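You operate a simulated robot arm through the tools that you are given. There is no shell and no other tool.

You run a simulated robot arm. Do the job below in one go: nothing can be reset, and whatever is moved stays where it is left.

JOB
Gauge the bellied pot, then fit the prop that clears it.
Fine: short prop up to 115 mm, else the tall one, over the peg by the gauge; gauge arm up again, pot on the white ring. Set down upright: what you pick out.

Only the result counts: the job must be done as asked and must still hold three seconds after the hand-in. Knocking over, shifting, dropping, spilling or breaking anything else fails it.

ROBOT AND FRAMES
A 6-joint arm with a two-finger parallel gripper, fixed in place. Base frame: the origin is at the foot of the arm, x ahead of it, y to its left, z up; the work surface is at about z = 0.72. Units: m, rad, N and s.
With the tool pointing down near the work surface it reaches from about 0.34 to 0.86 m from the base axis. Its first joint turns from -2.007 to 2.007 rad. Payload 3.43 kg.
The tool frame sits at the grasp point between the pads (the TCP): z along the fingers, y along the line on which they close. The tips reach 0.034 m beyond it. Largest opening 0.128 m; finger width 0.024, thickness 0.012; the body of the gripper, 0.048 by 0.13 m, starts 0.096 m behind the TCP.
Orientation is that of the tool frame in the base frame, as [roll, pitch, yaw] about the fixed x, y, z axes, in that order (R = Rz(yaw) Ry(pitch) Rx(roll)). With the fingers straight down and closing along the base's y, the tool's x points along the base's -x, its y along +y and its z along -z.

CONTROLS
- The arm moves only by the tool servo_tool. Its argument "deltas" is a list of rows, each a list of 7 numbers: the opening, from 0 (shut) to 1 (fully open), then the shift along the tool's x, y, z in m, then the turn, a rotation vector about the tool's x, y, z in rad. In form: [[hand, dx, dy, dz, ax, ay, az], ...]. A call has 1 to 20 rows; each row shifts and turns the commanded pose from where the row before left it, along the tool's axes as they then stand. Each row takes 0.2 s and may step no farther than 0.05 m and 0.15 rad from the row before; otherwise, or with a gripper value out of range, the whole call is refused. A pose out of reach is approached as far as the arm can. The call stops where the force on the tool passes 90 N (or 10 N more than at its start, if that is more) or the arm is blocked; 0.2 s more then pass. The fingers move at their own pace (about 0.108 m/s each) and stop on an object; they squeeze with about 34 N. The grip force told is the motor's: it shows also when the fingers shut on nothing. Time passes only in rows, and 0.2 s behind the last, so rows that do not move let the fingers close. The reply holds the time, the measured pose of the TCP, the force on the tool along the base axes, the opening and the grip force, in the units named above and with some noise, with the torque about the TCP (base axes, N m) and any sound that the robot's microphone picked up.
- Cameras (640 x 400 px; columns grow to the right, rows downward): "scene" is fixed at [0.0506, -0.505, 1.305]; the picture's right is [0.91, -0.42, 0.00], its down [-0.13, -0.28, -0.95] and it looks along [0.40, 0.86, -0.31] (base axes); focal length 341 px, centre (320, 200). "wrist" rides on the gripper at [0.076, -0.011, -0.16] in the tool frame; the picture's right is [0.15, 0.99, 0.00], its down [-0.88, 0.13, -0.46] and it looks along [-0.45, 0.07, 0.89] (tool axes); focal length 234 px, centre (320, 200). There is no depth. A picture from a camera that has moved, and an enlarged one, comes with that camera's place and axes in the base frame and with its lens. The place of the scene camera against the robot may be out by one fixed shift of up to 0.012 m in any direction.
- capture(camera): a new picture of that camera. The clock stands still meanwhile.
- move_column(by): slides the trunk up (or, below 0, down) by that many m; the arm rides with it, the base frame stays. It gives what a move gives, with no picture.
- zoom(camera, box): a new picture of the part [left, top, right, bottom] of that camera's present view, enlarged. The clock stands still meanwhile.
- finish_job(): hands the job in; it is judged then, once.

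Places have to be worked out from the pictures, the camera data and where the tool is seen. Open the gripper and draw the arm clear of the work before you hand the job in, unless the task says otherwise.

The tools are called after ">>>" by a JSON object that holds its "api" and its "payload". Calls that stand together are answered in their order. servo_tool: Moves the arm, as the interface text tells. Its arguments: {"type":"object","properties":{"deltas":{"type":"array"}},"required":["deltas"]} The other tools are called the same way: move_column (by) slides the trunk up or down; capture (camera) takes a picture; zoom (camera, box) takes an enlarged picture of a part of a camera's view; finish_job () hands the job in.

At the start:

```text
time: 0.0
tcp_pos: [0.491, 0.2841, 1.181]
tool_rot: [3.141, 0.002, 3.141]
ft_force: [-0.5, -0.8, 0.2]
torque: [-0.03, 0.0, -0.03]
width: 0.1279
grip_force: 0.1
trunk travel left (down, up): [-0.65, 0.14]
```

scene: 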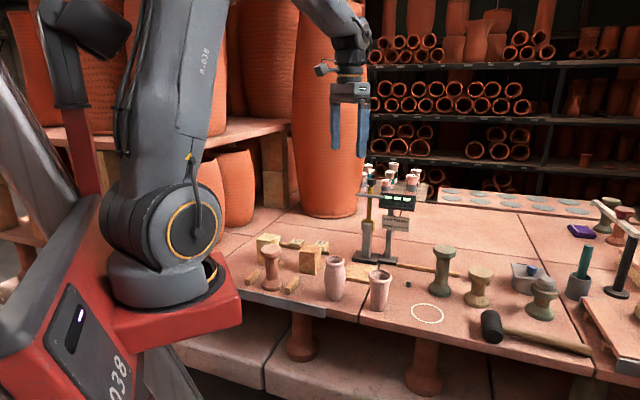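
wrist: 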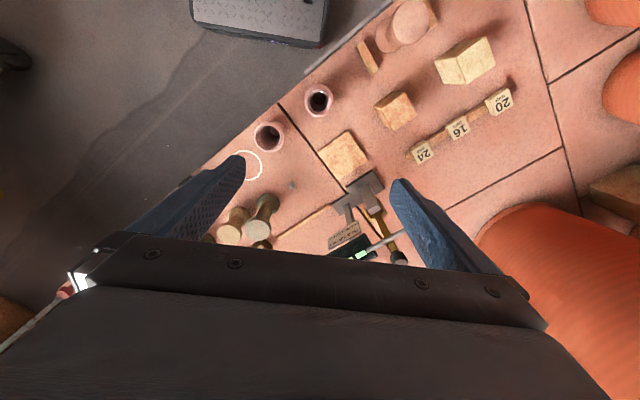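

I'll begin by looking closely at the scene: the gauge, pots, and props, before moving anything.

>>> {"api": "zoom", "payload": {"camera": "scene", "box": [340, 150, 460, 280]}}

>>> {"api": "zoom", "payload": {"camera": "scene", "box": [230, 220, 430, 345]}}

>>> {"api": "zoom", "payload": {"camera": "scene", "box": [400, 220, 640, 370]}}

>>> {"api": "zoom", "payload": {"camera": "wrist", "box": [180, 60, 440, 280]}}

```text
3.08 times, centred on (400, 215) of scene
camera zoom: at [0.0506, -0.505, 1.305], right [0.91, -0.42, 0.0], down [-0.13, -0.28, -0.95], along [0.4, 0.86, -0.31], focal length 1049 px, centre (74, 154)
```

zoom: 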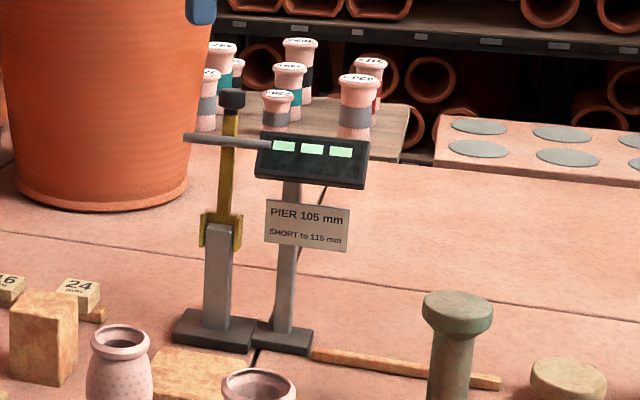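

```text
3.20 times, centred on (330, 282) of scene
camera zoom: at [0.0506, -0.505, 1.305], right [0.91, -0.42, 0.0], down [-0.13, -0.28, -0.95], along [0.4, 0.86, -0.31], focal length 1091 px, centre (288, -64)
```

zoom: 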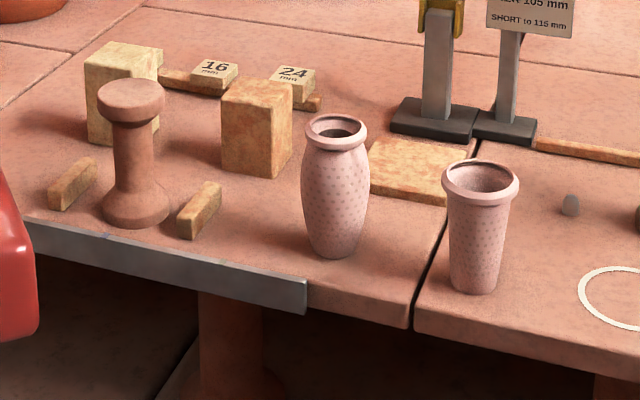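

```text
2.67 times, centred on (520, 295) of scene
camera zoom: at [0.0506, -0.505, 1.305], right [0.91, -0.42, 0.0], down [-0.13, -0.28, -0.95], along [0.4, 0.86, -0.31], focal length 909 px, centre (-213, -53)
```

zoom: 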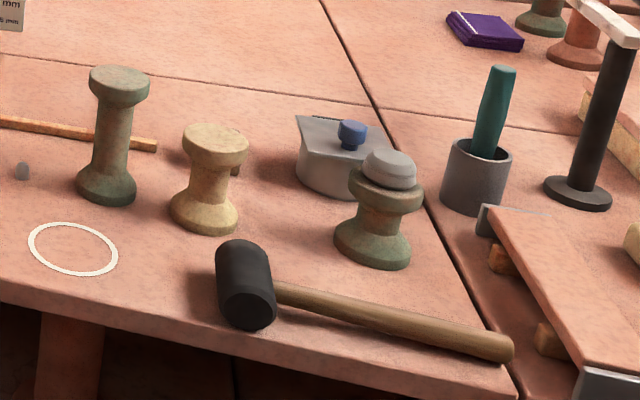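

```text
1.82 times, centred on (310, 170) of wrist
camera zoom: at [0.4156, 0.2739, 1.3405], right [-0.15, 0.99, 0.0], down [0.88, 0.13, 0.46], along [0.45, 0.07, -0.89], focal length 426 px, centre (338, 254)
```

zoom: 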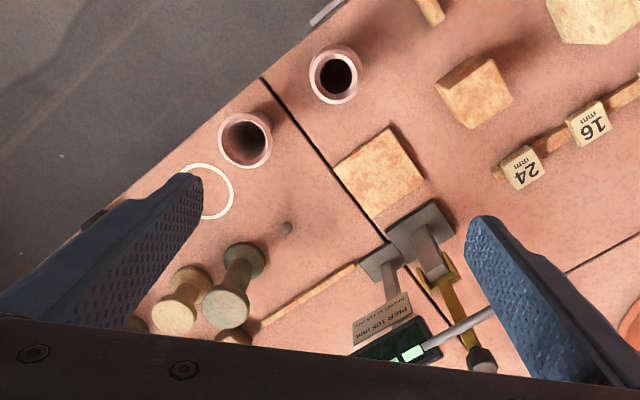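

The pictures put the bellied pot at about (0.45, 0.27). The gauge post is near (0.665, 0.43), with its arm about 0.24 m above the table. I'll shift and turn the hand so the wrist camera gets a better look at the gauge and the small grey peg.

>>> {"api": "servo_tool", "payload": {"deltas": [[1, 0.01, -0.034, 0.015, 0, 0, 0], [1, 0.01, -0.034, 0.015, 0, 0, 0], [1, 0.01, -0.034, 0.015, 0, 0, 0], [1, 0.01, -0.034, 0.015, 0, 0, 0], [1, 0, 0, 0, 0, 0, -0.13], [1, 0, 0, 0, 0, 0, -0.13], [1, 0, 0, 0, 0, 0, -0.13], [1, 0, 0, 0, 0, 0, -0.13], [1, 0, 0, 0, 0, 0, -0.13], [1, 0, 0, 0, 0, 0, -0.13], [1, 0, 0, 0, 0, -0.12, 0], [1, 0, 0, 0, 0, -0.12, 0], [1, 0, 0, 0, 0, -0.12, 0]]}}

>>> {"api": "capture", "payload": {"camera": "wrist"}}

>>> {"api": "capture", "payload": {"camera": "scene"}}

```text
time: 2.8
tcp_pos: [0.4518, 0.1495, 1.1208]
tool_rot: [-3.141, 0.36, -2.36]
ft_force: [0.4, 0.4, 0.6]
torque: [0.0, 0.01, -0.02]
width: 0.1279
grip_force: 0.0
trunk travel left (down, up): [-0.65, 0.14]
```

```text
taken
camera wrist: at [0.3691, 0.0517, 1.2431], right [-0.79, 0.61, -0.05], down [0.38, 0.56, 0.74], along [0.48, 0.57, -0.67], focal length 234 px, centre (320, 200)
```

wrist: 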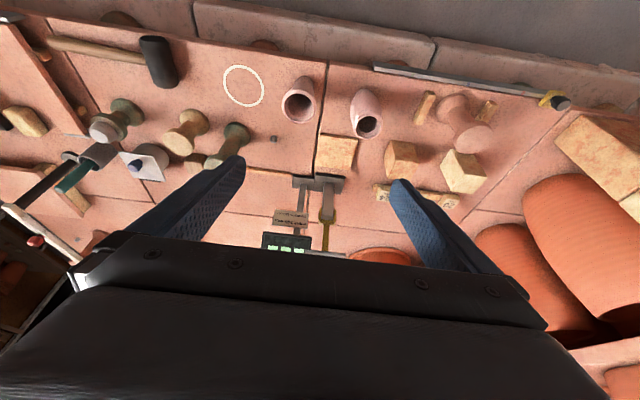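

```text
taken
```

scene: 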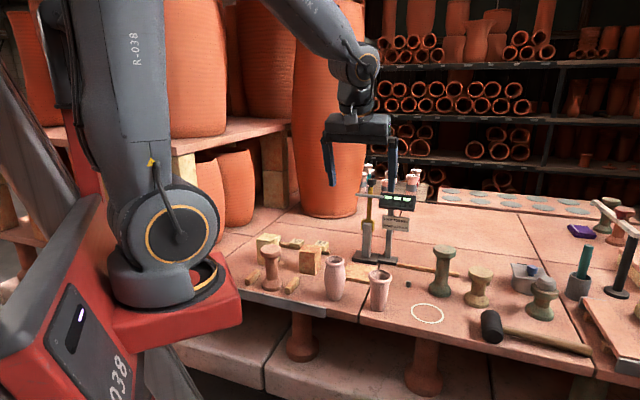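

The wrist camera only sees well along the tool axis and toward its top edge. The zoomed scene view is crisp, so I'll zoom tightly on the gauge display and sign, and on the other details.

>>> {"api": "zoom", "payload": {"camera": "scene", "box": [352, 170, 424, 215]}}

>>> {"api": "zoom", "payload": {"camera": "scene", "box": [352, 210, 424, 270]}}

>>> {"api": "zoom", "payload": {"camera": "scene", "box": [395, 235, 500, 330]}}

>>> {"api": "zoom", "payload": {"camera": "wrist", "box": [230, 100, 370, 260]}}

>>> {"api": "zoom", "payload": {"camera": "wrist", "box": [70, 60, 270, 200]}}

```text
8.89 times, centred on (388, 192) of scene
camera zoom: at [0.0506, -0.505, 1.305], right [0.91, -0.42, 0.0], down [-0.13, -0.28, -0.95], along [0.4, 0.86, -0.31], focal length 3031 px, centre (-284, 267)
```

zoom: 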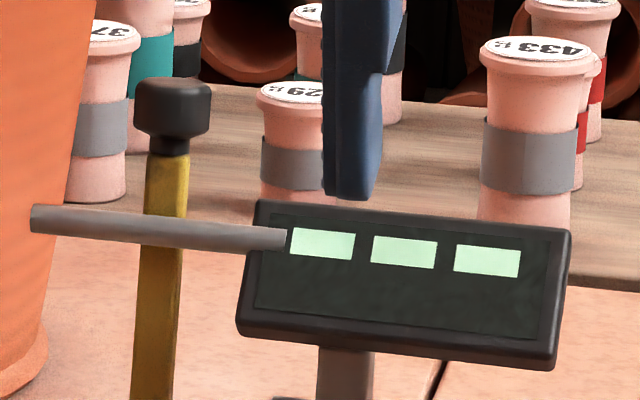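

```text
6.67 times, centred on (388, 240) of scene
camera zoom: at [0.0506, -0.505, 1.305], right [0.91, -0.42, 0.0], down [-0.13, -0.28, -0.95], along [0.4, 0.86, -0.31], focal length 2273 px, centre (-133, -67)
```

zoom: 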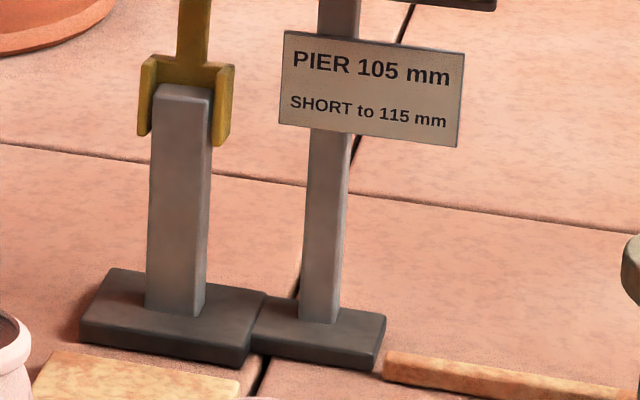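

```text
4.21 times, centred on (448, 282) of scene
camera zoom: at [0.0506, -0.505, 1.305], right [0.91, -0.42, 0.0], down [-0.13, -0.28, -0.95], along [0.4, 0.86, -0.31], focal length 1436 px, centre (-217, -147)
```

zoom: 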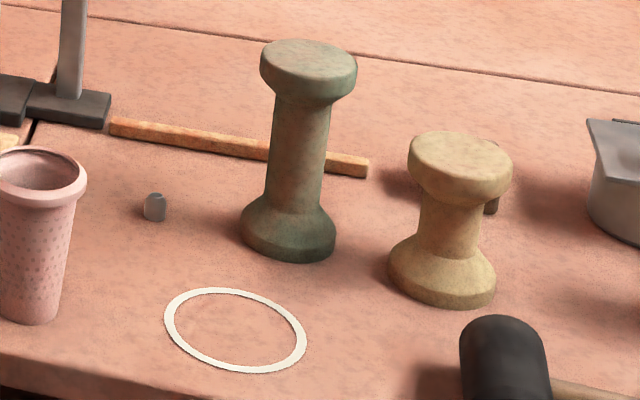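

```text
2.50 times, centred on (300, 180) of wrist
camera zoom: at [0.3691, 0.0517, 1.2431], right [-0.79, 0.61, -0.05], down [0.38, 0.56, 0.74], along [0.48, 0.57, -0.67], focal length 585 px, centre (370, 250)
```

zoom: 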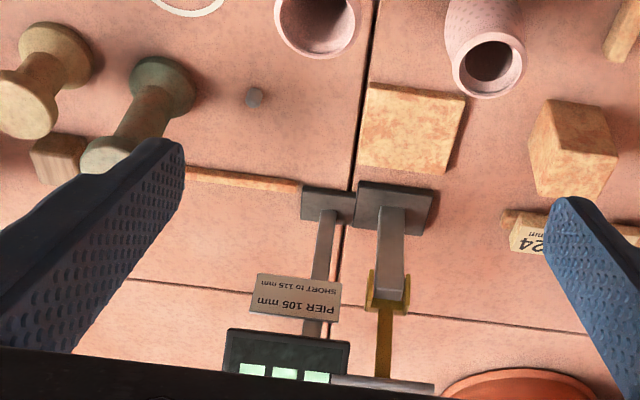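

```text
2.86 times, centred on (170, 130) of wrist
camera zoom: at [0.3691, 0.0517, 1.2431], right [-0.79, 0.61, -0.05], down [0.38, 0.56, 0.74], along [0.48, 0.57, -0.67], focal length 669 px, centre (749, 400)
```

zoom: 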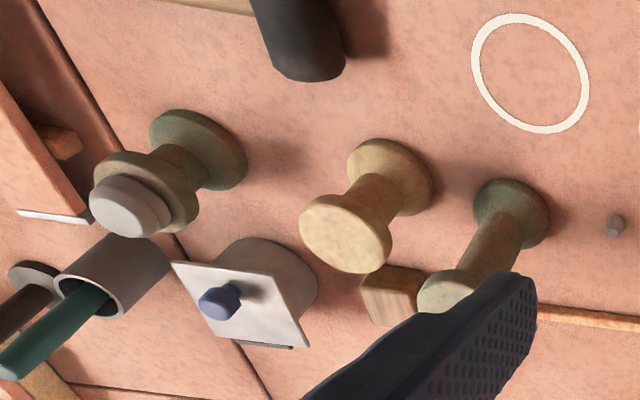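

The display shows three blank bars, meaning no reading yet. The gauge looks like a hinged brass T-arm standing upright on a 105 mm pier, and it would swing down over the flat tile. I'll zoom on the tile, the peg and the hinge to get dimensions.

>>> {"api": "zoom", "payload": {"camera": "scene", "box": [335, 240, 425, 296]}}

>>> {"api": "zoom", "payload": {"camera": "scene", "box": [350, 210, 400, 242]}}

>>> {"api": "zoom", "payload": {"camera": "scene", "box": [310, 245, 400, 320]}}

>>> {"api": "zoom", "payload": {"camera": "scene", "box": [395, 270, 425, 295]}}

```text
7.11 times, centred on (380, 268) of scene
camera zoom: at [0.0506, -0.505, 1.305], right [0.91, -0.42, 0.0], down [-0.13, -0.28, -0.95], along [0.4, 0.86, -0.31], focal length 2425 px, centre (-107, -284)
```

zoom: 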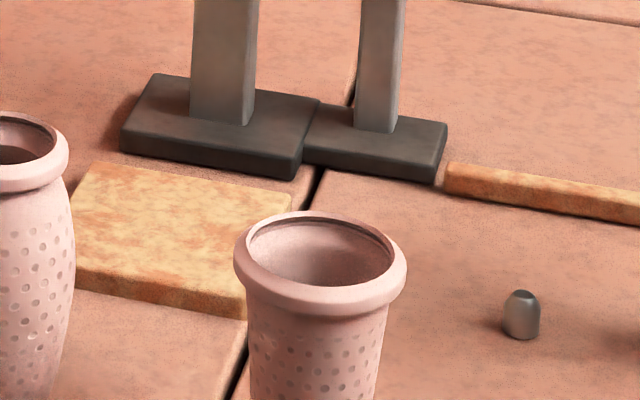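

```text
12.50 times, centred on (375, 226) of scene
camera zoom: at [0.0506, -0.505, 1.305], right [0.91, -0.42, 0.0], down [-0.13, -0.28, -0.95], along [0.4, 0.86, -0.31], focal length 4262 px, centre (-368, -125)
```

zoom: 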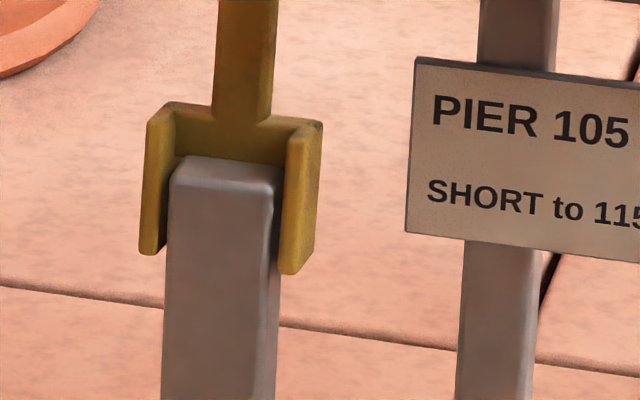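

```text
5.33 times, centred on (355, 282) of scene
camera zoom: at [0.0506, -0.505, 1.305], right [0.91, -0.42, 0.0], down [-0.13, -0.28, -0.95], along [0.4, 0.86, -0.31], focal length 1818 px, centre (133, -240)
```

zoom: 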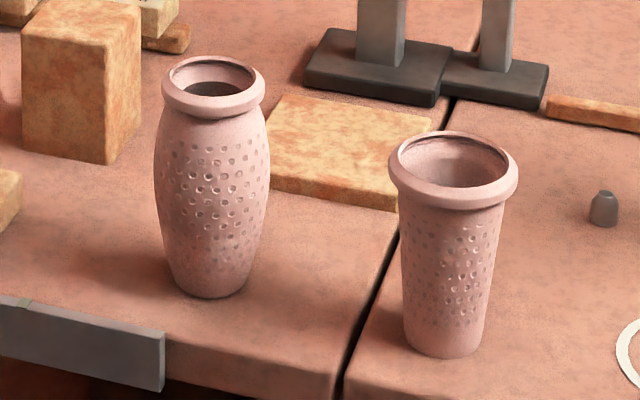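

```text
16.00 times, centred on (410, 282) of scene
camera zoom: at [0.0506, -0.505, 1.305], right [0.91, -0.42, 0.0], down [-0.13, -0.28, -0.95], along [0.4, 0.86, -0.31], focal length 5455 px, centre (-1120, -1120)
```

zoom: 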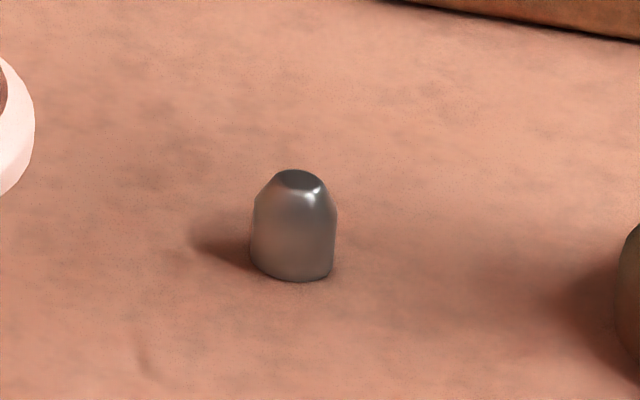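

From the earlier pictures, the T-rod and hinge axis run along about (-0.73, 0.68), and the arm should swing toward the tile at (0.58, 0.355). I'll level the hand and move it above the bellied pot for a near-vertical view of the pot, tile and gauge foot.

>>> {"api": "servo_tool", "payload": {"deltas": [[1, 0, 0, 0, 0, 0.12, 0], [1, 0, 0, 0, 0, 0.12, 0], [1, 0, 0, 0, 0, 0.12, 0], [1, -0.0303, 0.0217, 0.01, 0, 0, 0], [1, -0.0303, 0.0217, 0.01, 0, 0, 0], [1, -0.0303, 0.0217, 0.01, 0, 0, 0], [1, -0.0303, 0.0217, 0.01, 0, 0, 0], [1, 0, 0, 0, 0, 0, 0]]}}

>>> {"api": "capture", "payload": {"camera": "wrist"}}

```text
time: 4.6
tcp_pos: [0.4746, 0.2998, 1.0832]
tool_rot: [-3.142, 0.0, -2.361]
ft_force: [0.3, 0.4, 0.3]
torque: [0.0, -0.01, -0.02]
width: 0.128
grip_force: 0.1
trunk travel left (down, up): [-0.65, 0.14]
```

```text
taken
camera wrist: at [0.4297, 0.2375, 1.2425], right [-0.8, 0.6, 0.0], down [0.53, 0.71, 0.46], along [0.27, 0.36, -0.89], focal length 234 px, centre (320, 200)
```

wrist: 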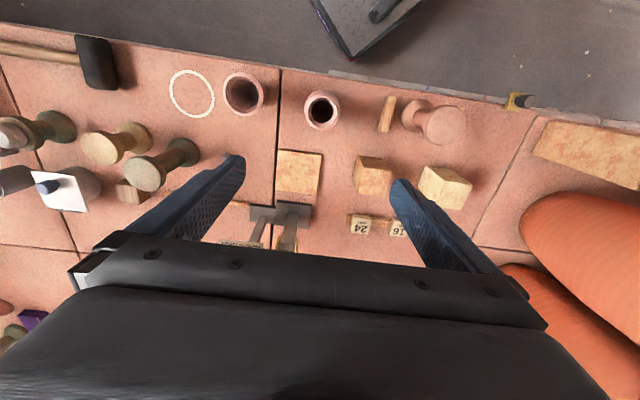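

The bellied pot, tile and gauge foot are all in view, so I'll enlarge this picture to measure them.

>>> {"api": "zoom", "payload": {"camera": "wrist", "box": [240, 70, 400, 170]}}

>>> {"api": "zoom", "payload": {"camera": "wrist", "box": [210, 145, 340, 260]}}

>>> {"api": "zoom", "payload": {"camera": "wrist", "box": [60, 50, 260, 220]}}

>>> {"api": "zoom", "payload": {"camera": "wrist", "box": [330, 80, 490, 250]}}

```text
4.00 times, centred on (320, 120) of wrist
camera zoom: at [0.4297, 0.2375, 1.2425], right [-0.8, 0.6, 0.0], down [0.53, 0.71, 0.46], along [0.27, 0.36, -0.89], focal length 937 px, centre (320, 520)
```

zoom: 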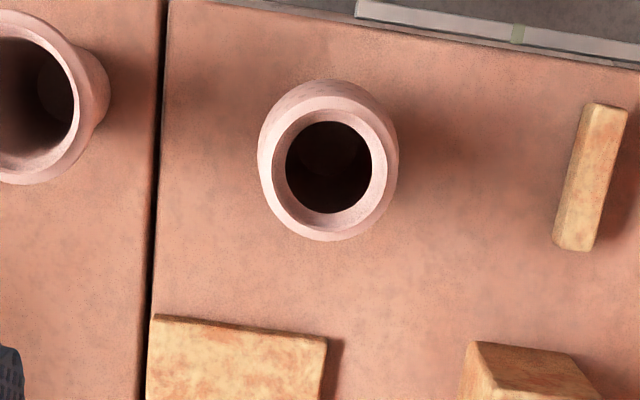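

```text
3.48 times, centred on (275, 202) of wrist
camera zoom: at [0.4297, 0.2375, 1.2425], right [-0.8, 0.6, 0.0], down [0.53, 0.71, 0.46], along [0.27, 0.36, -0.89], focal length 814 px, centre (476, 191)
```

zoom: 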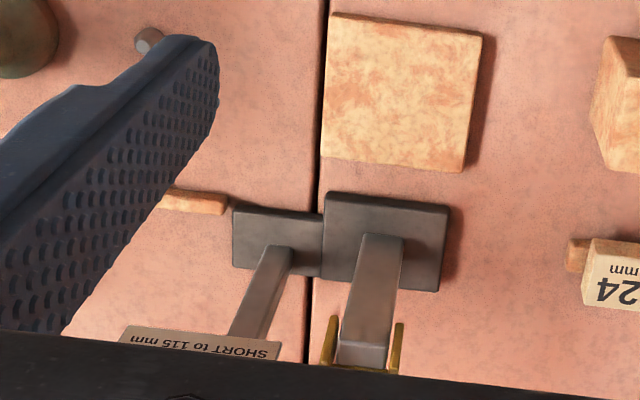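

```text
2.35 times, centred on (160, 135) of wrist
camera zoom: at [0.4297, 0.2375, 1.2425], right [-0.8, 0.6, 0.0], down [0.53, 0.71, 0.46], along [0.27, 0.36, -0.89], focal length 551 px, centre (696, 353)
```

zoom: 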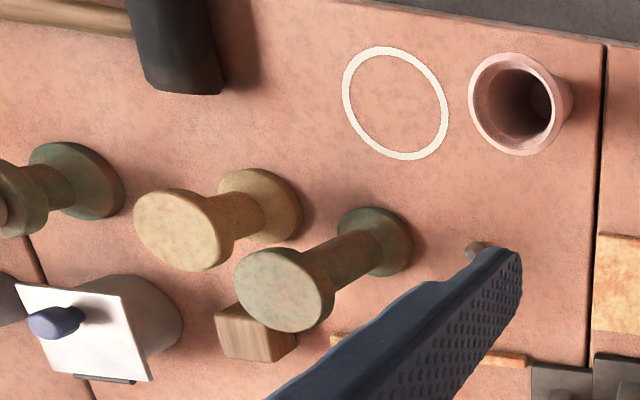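

```text
2.35 times, centred on (410, 165) of wrist
camera zoom: at [0.4297, 0.2375, 1.2425], right [-0.8, 0.6, 0.0], down [0.53, 0.71, 0.46], along [0.27, 0.36, -0.89], focal length 551 px, centre (108, 282)
```

zoom: 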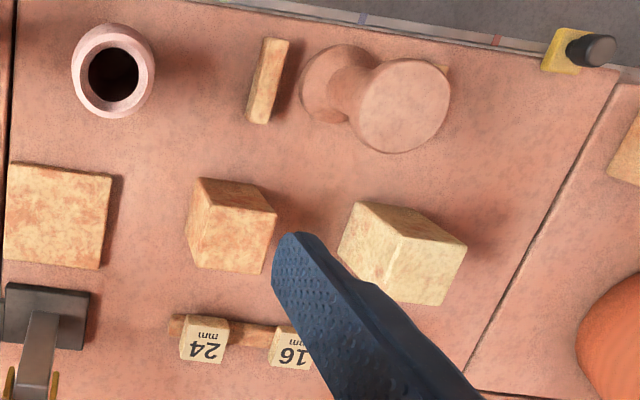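

The measured places are: bellied pot axis (0.455, 0.277), tile centre (0.585, 0.362) at 0.10 m square, gauge post (0.664, 0.441), all set at 45°. I'll part-close the fingers, because the other pot is only 0.126 m away along the closing line. Then I'll go over the bellied pot and partly down.

>>> {"api": "servo_tool", "payload": {"deltas": [[0.72, 0.0301, -0.0023, 0, 0, 0, 0], [0.72, 0, 0, 0.03, 0, 0, 0], [0.72, 0, 0, 0.04, 0, 0, 0], [0.72, 0, 0, 0.04, 0, 0, 0], [0.72, 0, 0, 0.03, 0, 0, 0], [0.72, 0, 0, 0, 0, 0, 0]]}}

>>> {"api": "capture", "payload": {"camera": "wrist"}}

>>> {"api": "zoom", "payload": {"camera": "scene", "box": [270, 180, 430, 320]}}

```text
time: 6.0
tcp_pos: [0.4543, 0.2741, 0.9398]
tool_rot: [-3.141, -0.001, -2.361]
ft_force: [0.9, 0.4, -0.2]
torque: [0.04, 0.01, 0.0]
width: 0.092
grip_force: 0.0
trunk travel left (down, up): [-0.65, 0.14]
```

```text
taken
camera wrist: at [0.4091, 0.2122, 1.1002], right [-0.8, 0.6, 0.0], down [0.53, 0.71, 0.46], along [0.27, 0.36, -0.89], focal length 234 px, centre (320, 200)
```

wrist: 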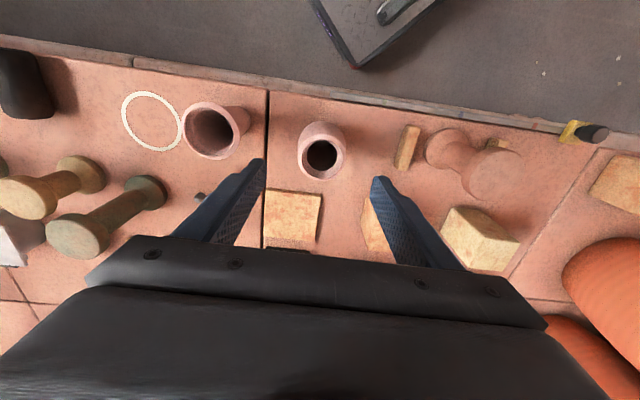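

```text
2.86 times, centred on (350, 250) of scene
camera zoom: at [0.0506, -0.505, 1.305], right [0.91, -0.42, 0.0], down [-0.13, -0.28, -0.95], along [0.4, 0.86, -0.31], focal length 974 px, centre (234, 57)
```

zoom: 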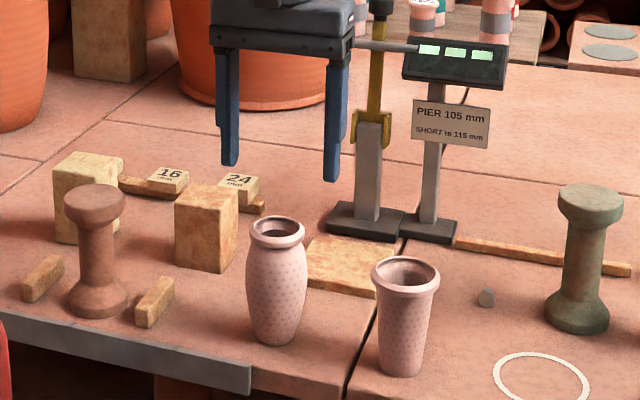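

I'll zoom on the pot rim from this closer view to refine its centre and height.

>>> {"api": "zoom", "payload": {"camera": "wrist", "box": [270, 100, 390, 220]}}

```text
3.33 times, centred on (330, 160) of wrist
camera zoom: at [0.4091, 0.2122, 1.1002], right [-0.8, 0.6, 0.0], down [0.53, 0.71, 0.46], along [0.27, 0.36, -0.89], focal length 781 px, centre (287, 333)
```

zoom: 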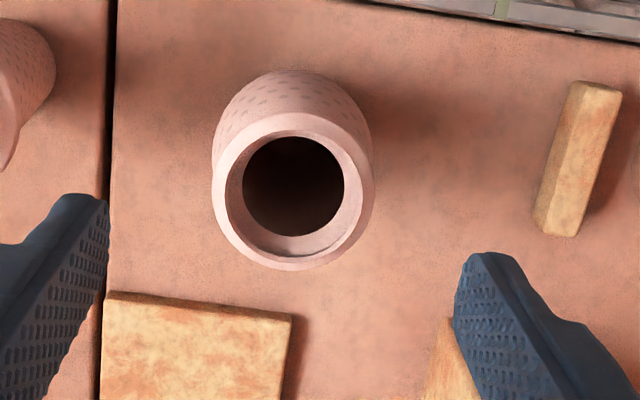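

The rim centre comes out at (0.4545, 0.2767) and the rim height at about z = 0.838, so the fingers clear the pot on both sides. I'll go down to belly height at z ≈ 0.785 and close on it.

>>> {"api": "servo_tool", "payload": {"deltas": [[0.72, -0.002, 0.0017, 0.02, 0, 0, 0], [0.72, 0, 0, 0.035, 0, 0, 0], [0.72, 0, 0, 0.035, 0, 0, 0], [0.72, 0, 0, 0.035, 0, 0, 0], [0.72, 0, 0, 0.03, 0, 0, 0], [0.72, 0, 0, 0, 0, 0, 0]]}}

>>> {"api": "zoom", "payload": {"camera": "scene", "box": [270, 200, 430, 320]}}

>>> {"api": "capture", "payload": {"camera": "wrist"}}

```text
time: 7.4
tcp_pos: [0.4566, 0.2758, 0.7872]
tool_rot: [3.141, 0.002, -2.363]
ft_force: [-0.5, 0.0, -0.3]
torque: [-0.01, 0.0, 0.01]
width: 0.0923
grip_force: 0.1
trunk travel left (down, up): [-0.65, 0.14]
```

```text
3.33 times, centred on (350, 260) of scene
camera zoom: at [0.0506, -0.505, 1.305], right [0.91, -0.42, 0.0], down [-0.13, -0.28, -0.95], along [0.4, 0.86, -0.31], focal length 1136 px, centre (220, 0)
```

zoom: 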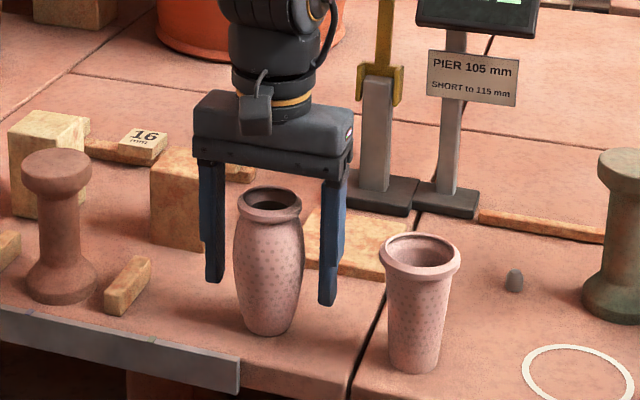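

```text
taken
camera wrist: at [0.411, 0.2159, 0.9464], right [-0.8, 0.6, 0.0], down [0.53, 0.71, 0.46], along [0.27, 0.36, -0.89], focal length 234 px, centre (320, 200)
```

wrist: 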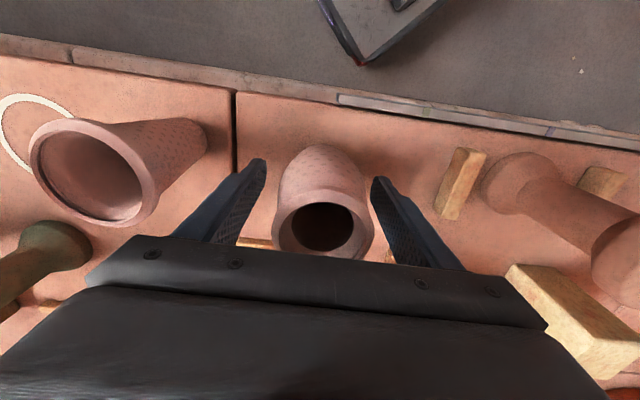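

The fingers stand on either side of the belly and are centred on it. I'll close now and hold a few rows.

>>> {"api": "servo_tool", "payload": {"deltas": [[0.3, 0, 0, 0, 0, 0, 0], [0.3, 0, 0, 0, 0, 0, 0], [0.3, 0, 0, 0, 0, 0, 0], [0.3, 0, 0, 0, 0, 0, 0]]}}

>>> {"api": "zoom", "payload": {"camera": "scene", "box": [290, 220, 410, 310]}}

```text
time: 8.4
tcp_pos: [0.4563, 0.2772, 0.7867]
tool_rot: [-3.141, 0.0, -2.362]
ft_force: [1.2, 0.7, -0.3]
torque: [0.02, -0.02, -0.01]
width: 0.0623
grip_force: 34.7
trunk travel left (down, up): [-0.65, 0.14]
```

```text
4.44 times, centred on (350, 265) of scene
camera zoom: at [0.0506, -0.505, 1.305], right [0.91, -0.42, 0.0], down [-0.13, -0.28, -0.95], along [0.4, 0.86, -0.31], focal length 1515 px, centre (187, -89)
```

zoom: 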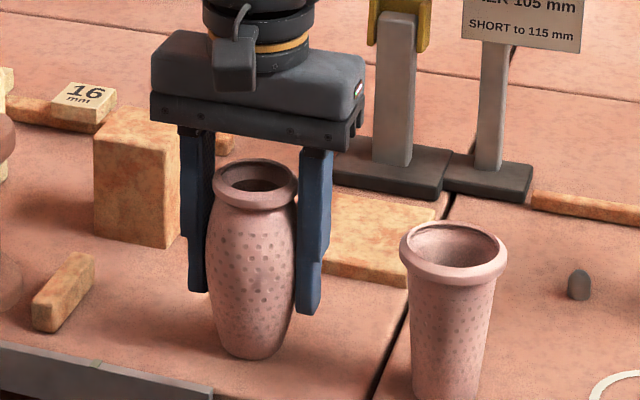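

The pot is held with an opening of 0.0623 m. I'll lift it 5 cm, check the readings, and carry it over the tile centre.

>>> {"api": "servo_tool", "payload": {"deltas": [[0.3, 0, 0, -0.01, 0, 0, 0], [0.3, 0, 0, -0.02, 0, 0, 0], [0.3, 0, 0, -0.025, 0, 0, 0], [0.3, 0, 0, 0, 0, 0, 0]]}}

>>> {"api": "servo_tool", "payload": {"deltas": [[0.3, -0.02, -0.004, 0, 0, 0, 0], [0.3, -0.03, -0.006, 0, 0, 0, 0], [0.3, -0.03, -0.006, 0, 0, 0, 0], [0.3, -0.03, -0.006, 0, 0, 0, 0], [0.3, -0.03, -0.006, 0, 0, 0, 0], [0.3, -0.0114, -0.0025, 0, 0, 0, 0], [0.3, 0, 0, 0, 0, 0, 0]]}}

>>> {"api": "zoom", "payload": {"camera": "scene", "box": [310, 160, 450, 300]}}

>>> {"api": "capture", "payload": {"camera": "wrist"}}

```text
time: 9.4
tcp_pos: [0.4557, 0.2766, 0.8403]
tool_rot: [3.141, 0.0, -2.363]
ft_force: [-0.3, -0.4, -1.1]
torque: [-0.03, 0.01, 0.02]
width: 0.0625
grip_force: 33.7
trunk travel left (down, up): [-0.65, 0.14]
```

```text
time: 11.0
tcp_pos: [0.5857, 0.3599, 0.8404]
tool_rot: [-3.14, -0.002, -2.361]
ft_force: [0.1, 0.2, -2.4]
torque: [0.0, -0.01, -0.02]
width: 0.0621
grip_force: 34.0
trunk travel left (down, up): [-0.65, 0.14]
```

```text
2.86 times, centred on (380, 230) of scene
camera zoom: at [0.0506, -0.505, 1.305], right [0.91, -0.42, 0.0], down [-0.13, -0.28, -0.95], along [0.4, 0.86, -0.31], focal length 974 px, centre (149, 114)
```

zoom: 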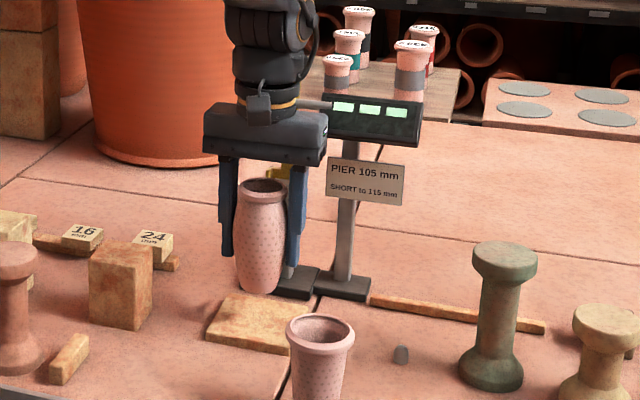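

```text
taken
camera wrist: at [0.5406, 0.2994, 1.0], right [-0.8, 0.6, 0.0], down [0.53, 0.71, 0.46], along [0.27, 0.36, -0.89], focal length 234 px, centre (320, 200)
```

wrist: 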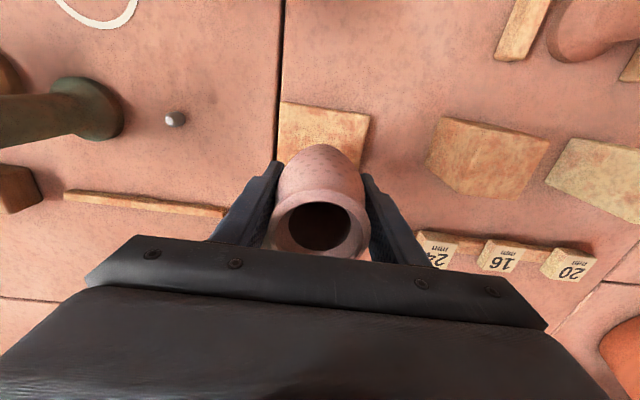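

The pot hangs over the tile centre with the TCP at (0.586, 0.360). I'll lower it most of the way, then in small steps while watching for the contact force.

>>> {"api": "servo_tool", "payload": {"deltas": [[0.3, 0, 0, 0.015, 0, 0, 0], [0.3, 0, 0, 0.015, 0, 0, 0], [0.3, 0, 0, 0.004, 0, 0, 0], [0.3, 0, 0, 0, 0, 0, 0]]}}

>>> {"api": "servo_tool", "payload": {"deltas": [[0.3, 0, 0, 0.002, 0, 0, 0], [0.3, 0, 0, 0, 0, 0, 0]]}}

>>> {"api": "servo_tool", "payload": {"deltas": [[0.3, 0, 0, 0.002, 0, 0, 0], [0.3, 0, 0, 0, 0, 0, 0]]}}

>>> {"api": "zoom", "payload": {"camera": "scene", "box": [330, 200, 420, 290]}}

```text
time: 12.0
tcp_pos: [0.5851, 0.3613, 0.8061]
tool_rot: [-3.142, 0.001, -2.362]
ft_force: [-0.3, 0.1, -2.0]
torque: [0.0, -0.03, -0.03]
width: 0.0626
grip_force: 34.0
trunk travel left (down, up): [-0.65, 0.14]
```

```text
time: 12.6
tcp_pos: [0.5862, 0.36, 0.8046]
tool_rot: [3.142, -0.001, -2.361]
ft_force: [0.3, 0.0, -2.5]
torque: [-0.02, 0.02, -0.03]
width: 0.0624
grip_force: 34.2
trunk travel left (down, up): [-0.65, 0.14]
```

```text
time: 13.2
tcp_pos: [0.585, 0.3597, 0.8022]
tool_rot: [3.14, 0.001, -2.362]
ft_force: [-0.2, 0.8, -2.3]
torque: [0.01, 0.0, 0.0]
width: 0.0623
grip_force: 33.7
trunk travel left (down, up): [-0.65, 0.14]
```

```text
4.44 times, centred on (375, 245) of scene
camera zoom: at [0.0506, -0.505, 1.305], right [0.91, -0.42, 0.0], down [-0.13, -0.28, -0.95], along [0.4, 0.86, -0.31], focal length 1515 px, centre (76, 0)
```

zoom: 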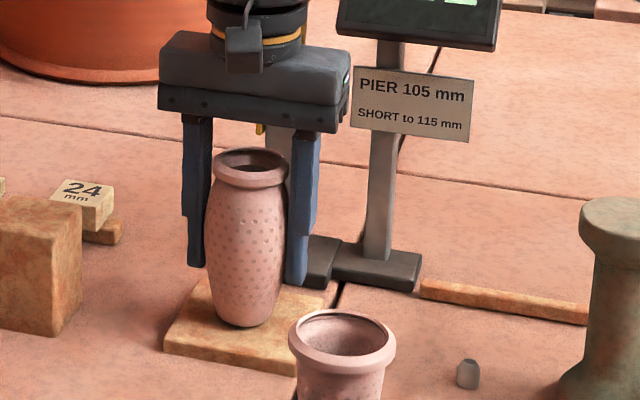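

No contact yet: the force is steady at -2.3 N, the pot's own weight. I'll continue down in 2 mm and then 1 mm steps.

>>> {"api": "servo_tool", "payload": {"deltas": [[0.3, 0, 0, 0.002, 0, 0, 0], [0.3, 0, 0, 0, 0, 0, 0]]}}

>>> {"api": "servo_tool", "payload": {"deltas": [[0.3, 0, 0, 0.001, 0, 0, 0], [0.3, 0, 0, 0, 0, 0, 0]]}}

>>> {"api": "servo_tool", "payload": {"deltas": [[0.3, 0, 0, 0.001, 0, 0, 0], [0.3, 0, 0, 0, 0, 0, 0]]}}

```text
time: 13.8
tcp_pos: [0.5862, 0.3612, 0.8003]
tool_rot: [3.141, -0.001, -2.362]
ft_force: [-0.1, -0.3, -1.9]
torque: [-0.01, 0.03, 0.01]
width: 0.0625
grip_force: 34.0
trunk travel left (down, up): [-0.65, 0.14]
```

```text
time: 14.4
tcp_pos: [0.5858, 0.3602, 0.801]
tool_rot: [3.141, 0.001, -2.361]
ft_force: [0.1, 0.0, -2.5]
torque: [-0.01, -0.03, 0.02]
width: 0.0624
grip_force: 34.1
trunk travel left (down, up): [-0.65, 0.14]
```

```text
time: 15.0
tcp_pos: [0.5849, 0.3605, 0.7989]
tool_rot: [-3.14, 0.0, -2.362]
ft_force: [-1.4, -0.3, -0.6]
torque: [-0.08, 0.07, -0.03]
width: 0.0622
grip_force: 33.9
trunk travel left (down, up): [-0.65, 0.14]
```

The force changed from -2.3 to -0.6 N, so the base is just touching at TCP z ≈ 0.799, which puts the tile at about 12 mm thick. One more millimetre will confirm it, then I'll release.

>>> {"api": "servo_tool", "payload": {"deltas": [[0.3, 0, 0, 0.001, 0, 0, 0], [0.3, 0, 0, 0, 0, 0, 0]]}}

>>> {"api": "zoom", "payload": {"camera": "scene", "box": [330, 160, 420, 290]}}

```text
time: 15.6
tcp_pos: [0.5847, 0.3599, 0.7988]
tool_rot: [-3.141, 0.0, -2.361]
ft_force: [-6.5, -2.5, 17.5]
torque: [-0.4, 0.18, -0.07]
width: 0.0625
grip_force: 33.9
trunk travel left (down, up): [-0.65, 0.14]
```

```text
3.08 times, centred on (375, 225) of scene
camera zoom: at [0.0506, -0.505, 1.305], right [0.91, -0.42, 0.0], down [-0.13, -0.28, -0.95], along [0.4, 0.86, -0.31], focal length 1049 px, centre (151, 123)
```

zoom: 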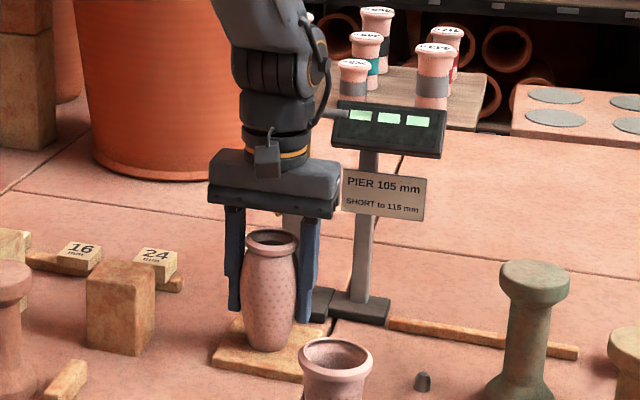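

The pot is firmly on the tile, with 17 N of push. I'll ease off slightly, open the fingers, then rise straight up clear of the rim.

>>> {"api": "servo_tool", "payload": {"deltas": [[0.3, 0, 0, -0.0008, 0, 0, 0], [0.72, 0, 0, 0, 0, 0, 0], [0.72, 0, 0, 0, 0, 0, 0], [0.72, 0, 0, 0, 0, 0, 0]]}}

>>> {"api": "servo_tool", "payload": {"deltas": [[0.72, 0, 0, -0.03, 0, 0, 0], [0.72, 0, 0, -0.04, 0, 0, 0], [0.72, 0, 0, -0.05, 0, 0, 0], [0.72, 0, 0, -0.05, 0, 0, 0], [0.72, 0, 0, -0.05, 0, 0, 0], [0.72, 0, 0, -0.05, 0, 0, 0], [0.72, 0, 0, 0, 0, 0, 0]]}}

>>> {"api": "zoom", "payload": {"camera": "scene", "box": [310, 150, 440, 300]}}

>>> {"api": "capture", "payload": {"camera": "wrist"}}

```text
time: 16.6
tcp_pos: [0.5859, 0.3606, 0.7981]
tool_rot: [3.141, -0.002, -2.36]
ft_force: [0.5, -0.1, 0.4]
torque: [-0.03, 0.01, 0.02]
width: 0.0924
grip_force: 0.2
trunk travel left (down, up): [-0.65, 0.14]
```

```text
time: 18.2
tcp_pos: [0.5854, 0.3622, 1.068]
tool_rot: [-3.141, 0.0, -2.36]
ft_force: [0.1, -0.6, -0.3]
torque: [0.03, 0.02, -0.01]
width: 0.0923
grip_force: 0.1
trunk travel left (down, up): [-0.65, 0.14]
```

```text
2.67 times, centred on (375, 225) of scene
camera zoom: at [0.0506, -0.505, 1.305], right [0.91, -0.42, 0.0], down [-0.13, -0.28, -0.95], along [0.4, 0.86, -0.31], focal length 909 px, centre (173, 133)
```

zoom: 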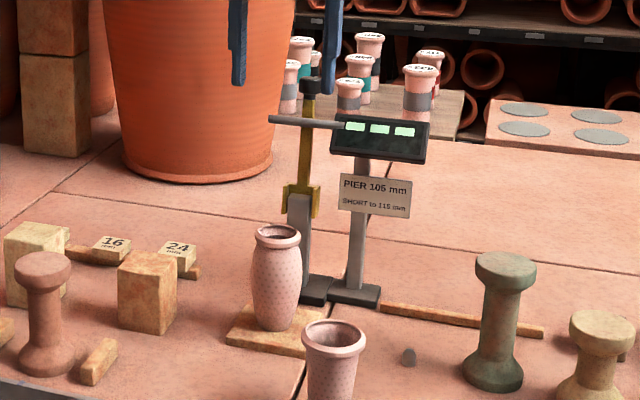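

```text
taken
camera wrist: at [0.5388, 0.3013, 1.2278], right [-0.8, 0.6, 0.0], down [0.53, 0.71, 0.46], along [0.27, 0.36, -0.89], focal length 234 px, centre (320, 200)
```

wrist: 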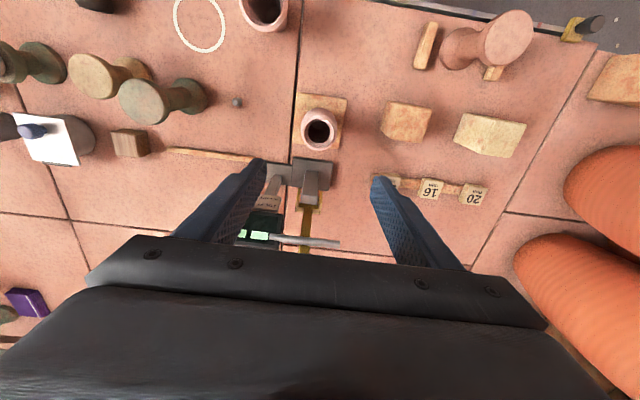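

The pot stands upright on the tile. Next is the gauge arm, so I'll enlarge the hinge and the T-rod from here.

>>> {"api": "zoom", "payload": {"camera": "wrist", "box": [230, 90, 380, 255]}}

>>> {"api": "zoom", "payload": {"camera": "scene", "box": [345, 165, 425, 240]}}

```text
2.42 times, centred on (305, 172) of wrist
camera zoom: at [0.5388, 0.3013, 1.2278], right [-0.8, 0.6, 0.0], down [0.53, 0.71, 0.46], along [0.27, 0.36, -0.89], focal length 568 px, centre (356, 267)
```

zoom: 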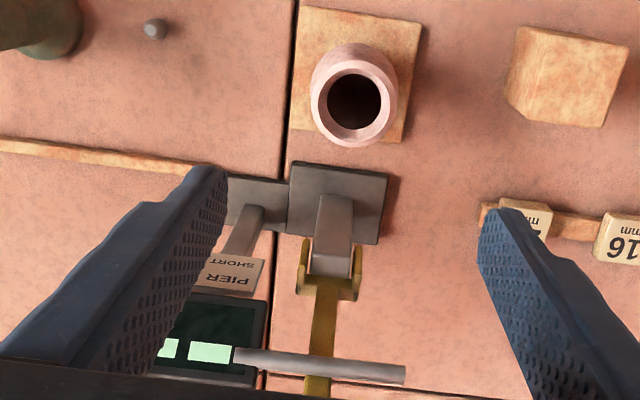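

```text
5.33 times, centred on (385, 202) of scene
camera zoom: at [0.0506, -0.505, 1.305], right [0.91, -0.42, 0.0], down [-0.13, -0.28, -0.95], along [0.4, 0.86, -0.31], focal length 1818 px, centre (-27, 187)
```

zoom: 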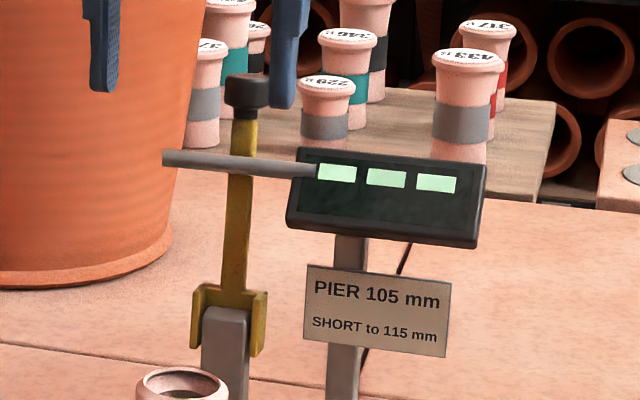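

The arm seems to lean slightly back past upright. I need its exact lean and knob position before gripping it, so I'll raise the hand, turn it 90° and look at the gauge sideways along the hinge axis.

>>> {"api": "servo_tool", "payload": {"deltas": [[0.72, 0, 0, -0.045, 0, 0, 0], [0.72, -0.037, 0.0247, 0, 0, 0, 0], [0.72, -0.037, 0.0247, 0, 0, 0, 0], [0.72, -0.037, 0.0247, 0, 0, 0, 0], [0.72, 0, 0, 0, 0, 0, 0.142], [0.72, 0, 0, 0, 0, 0, 0.142], [0.72, 0, 0, 0, 0, 0, 0.142], [0.72, 0, 0, 0, 0, 0, 0.142], [0.72, 0, 0, 0, 0, 0, 0.142], [0.72, 0, 0, 0, 0, 0, 0.142], [0.72, 0, 0, 0, 0, 0, 0.142], [0.72, 0, 0, 0, 0, 0, 0.142], [0.72, 0, 0, 0, 0, 0, 0.142], [0.72, 0, 0, 0, 0, 0, 0.142], [0.72, 0, 0, 0, 0, 0, 0.145], [0.72, 0, 0, 0, 0, 0, 0]]}}

>>> {"api": "capture", "payload": {"camera": "wrist"}}

```text
time: 21.6
tcp_pos: [0.6124, 0.4913, 1.1135]
tool_rot: [3.14, 0.001, 2.355]
ft_force: [-0.5, -0.4, 0.0]
torque: [-0.01, -0.01, 0.03]
width: 0.0919
grip_force: 0.1
trunk travel left (down, up): [-0.65, 0.14]
```

```text
taken
camera wrist: at [0.5515, 0.5374, 1.2731], right [0.6, 0.8, 0.0], down [0.71, -0.53, 0.46], along [0.37, -0.27, -0.89], focal length 234 px, centre (320, 200)
```

wrist: 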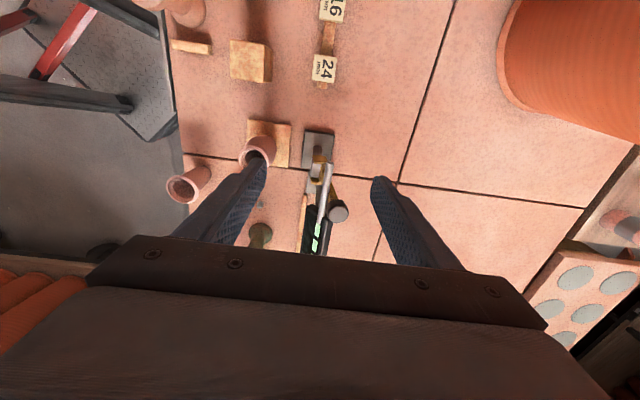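

>>> {"api": "zoom", "payload": {"camera": "wrist", "box": [240, 110, 390, 255]}}

>>> {"api": "zoom", "payload": {"camera": "wrist", "box": [285, 140, 365, 255]}}

```text
2.76 times, centred on (315, 182) of wrist
camera zoom: at [0.5515, 0.5374, 1.2731], right [0.6, 0.8, 0.0], down [0.71, -0.53, 0.46], along [0.37, -0.27, -0.89], focal length 646 px, centre (334, 248)
```

zoom: 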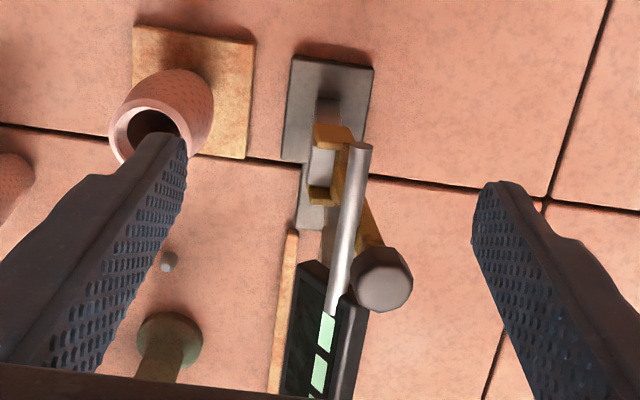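

```text
3.48 times, centred on (325, 198) of wrist
camera zoom: at [0.5515, 0.5374, 1.2731], right [0.6, 0.8, 0.0], down [0.71, -0.53, 0.46], along [0.37, -0.27, -0.89], focal length 814 px, centre (303, 209)
```

zoom: 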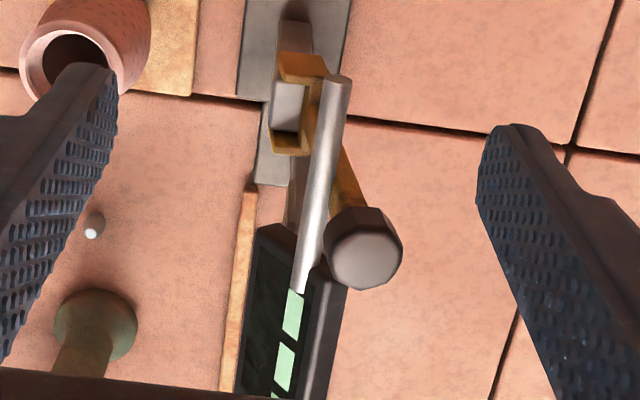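

From this side view, in gauge coordinates (s is away from the tile, origin at the post), the knob is at s ≈ 0.033 with its top at z ≈ 1.017. The T-rod is at s ≈ 0.0175, z ≈ 0.957, and the hinge is near z ≈ 0.85. I'll turn back so the fingers close along the hinge axis and hover over the knob.

>>> {"api": "servo_tool", "payload": {"deltas": [[0.72, 0, 0, 0, 0, 0, -0.1429], [0.72, 0, 0, 0, 0, 0, -0.1429], [0.72, 0, 0, 0, 0, 0, -0.1429], [0.72, 0, 0, 0, 0, 0, -0.1429], [0.72, 0, 0, 0, 0, 0, -0.1429], [0.72, 0, 0, 0, 0, 0, -0.1429], [0.72, 0, 0, 0, 0, 0, -0.1429], [0.72, 0, 0, 0, 0, 0, -0.1429], [0.72, 0, 0, 0, 0, 0, -0.1429], [0.72, 0, 0, 0, 0, 0, -0.1429], [0.72, 0, 0, 0, 0, 0, -0.1429], [0.5, -0.0148, -0.036, 0, 0, 0, 0], [0.5, -0.0147, -0.036, 0, 0, 0, 0], [0.45, 0, 0, 0, 0, 0, 0], [0.45, 0, 0, 0, 0, 0, 0]]}}

>>> {"api": "capture", "payload": {"camera": "wrist"}}

>>> {"api": "zoom", "payload": {"camera": "scene", "box": [330, 120, 430, 220]}}

```text
time: 24.8
tcp_pos: [0.6855, 0.4607, 1.1133]
tool_rot: [3.142, 0.001, -2.354]
ft_force: [-0.1, -0.4, -0.5]
torque: [-0.02, 0.02, 0.03]
width: 0.058
grip_force: 0.0
trunk travel left (down, up): [-0.65, 0.14]
```

```text
taken
camera wrist: at [0.6404, 0.3991, 1.2731], right [-0.8, 0.59, 0.0], down [0.53, 0.72, 0.46], along [0.27, 0.37, -0.89], focal length 234 px, centre (320, 200)
```

wrist: 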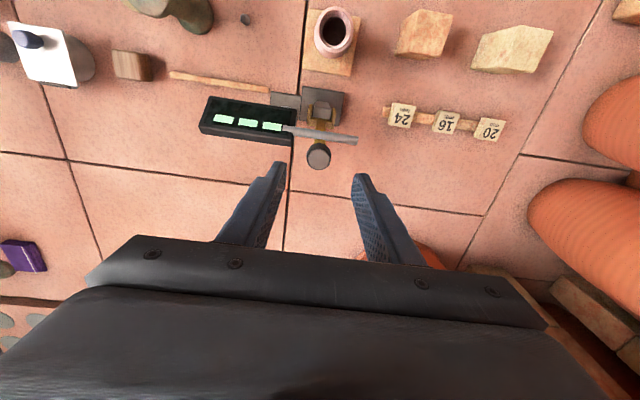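

```text
4.00 times, centred on (380, 170) of scene
camera zoom: at [0.0506, -0.505, 1.305], right [0.91, -0.42, 0.0], down [-0.13, -0.28, -0.95], along [0.4, 0.86, -0.31], focal length 1364 px, centre (80, 320)
```

zoom: 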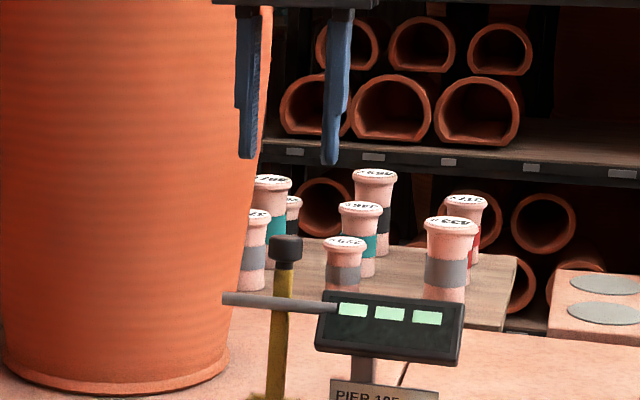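

>>> {"api": "zoom", "payload": {"camera": "wrist", "box": [190, 80, 400, 210]}}

```text
3.05 times, centred on (295, 145) of wrist
camera zoom: at [0.6404, 0.3991, 1.2731], right [-0.8, 0.59, 0.0], down [0.53, 0.72, 0.46], along [0.27, 0.37, -0.89], focal length 714 px, centre (396, 368)
```

zoom: 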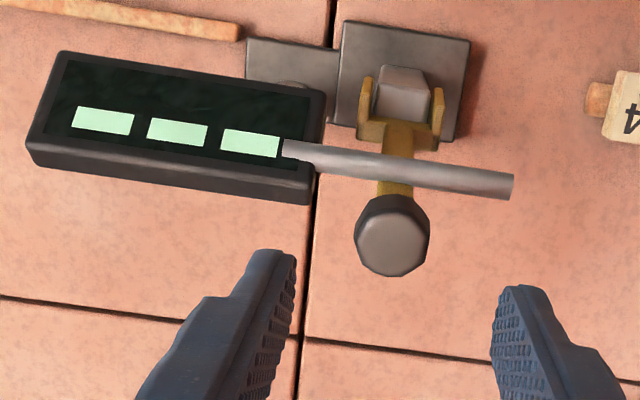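

The knob top re-measures at s = 0.0334, h = 0.003, so the hand is centred to about 1.5 mm. I'll narrow the opening to 46 mm to stay clear of the display corner and go down around the knob to TCP z ≈ 1.016.

>>> {"api": "servo_tool", "payload": {"deltas": [[0.36, 0, -0.0014, 0.02, 0, 0, 0], [0.36, 0, 0, 0.03, 0, 0, 0], [0.36, 0, 0, 0.03, 0, 0, 0], [0.36, 0, 0, 0.012, 0, 0, 0], [0.36, 0, 0, 0.005, 0, 0, 0], [0.36, 0, 0, 0, 0, 0, 0]]}}

>>> {"api": "capture", "payload": {"camera": "wrist"}}

>>> {"api": "zoom", "payload": {"camera": "scene", "box": [340, 140, 420, 210]}}

```text
time: 26.2
tcp_pos: [0.6852, 0.4609, 1.0174]
tool_rot: [3.14, -0.001, -2.354]
ft_force: [-0.1, 0.1, 0.1]
torque: [0.01, -0.05, 0.02]
width: 0.0463
grip_force: 0.0
trunk travel left (down, up): [-0.65, 0.14]
```

```text
taken
camera wrist: at [0.6404, 0.3986, 1.1762], right [-0.8, 0.59, 0.0], down [0.53, 0.72, 0.46], along [0.27, 0.37, -0.89], focal length 234 px, centre (320, 200)
```

wrist: 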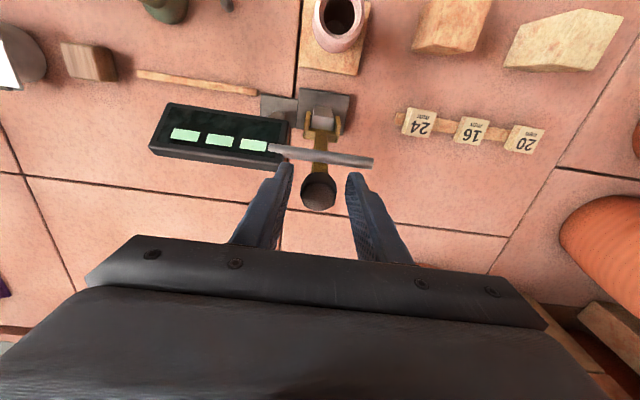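

```text
5.71 times, centred on (380, 175) of scene
camera zoom: at [0.0506, -0.505, 1.305], right [0.91, -0.42, 0.0], down [-0.13, -0.28, -0.95], along [0.4, 0.86, -0.31], focal length 1948 px, centre (-23, 343)
```

zoom: 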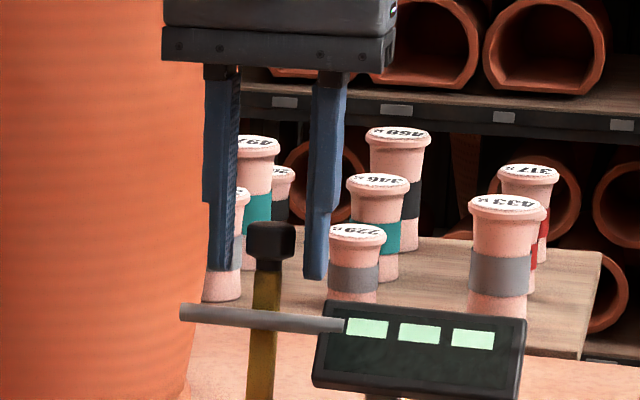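

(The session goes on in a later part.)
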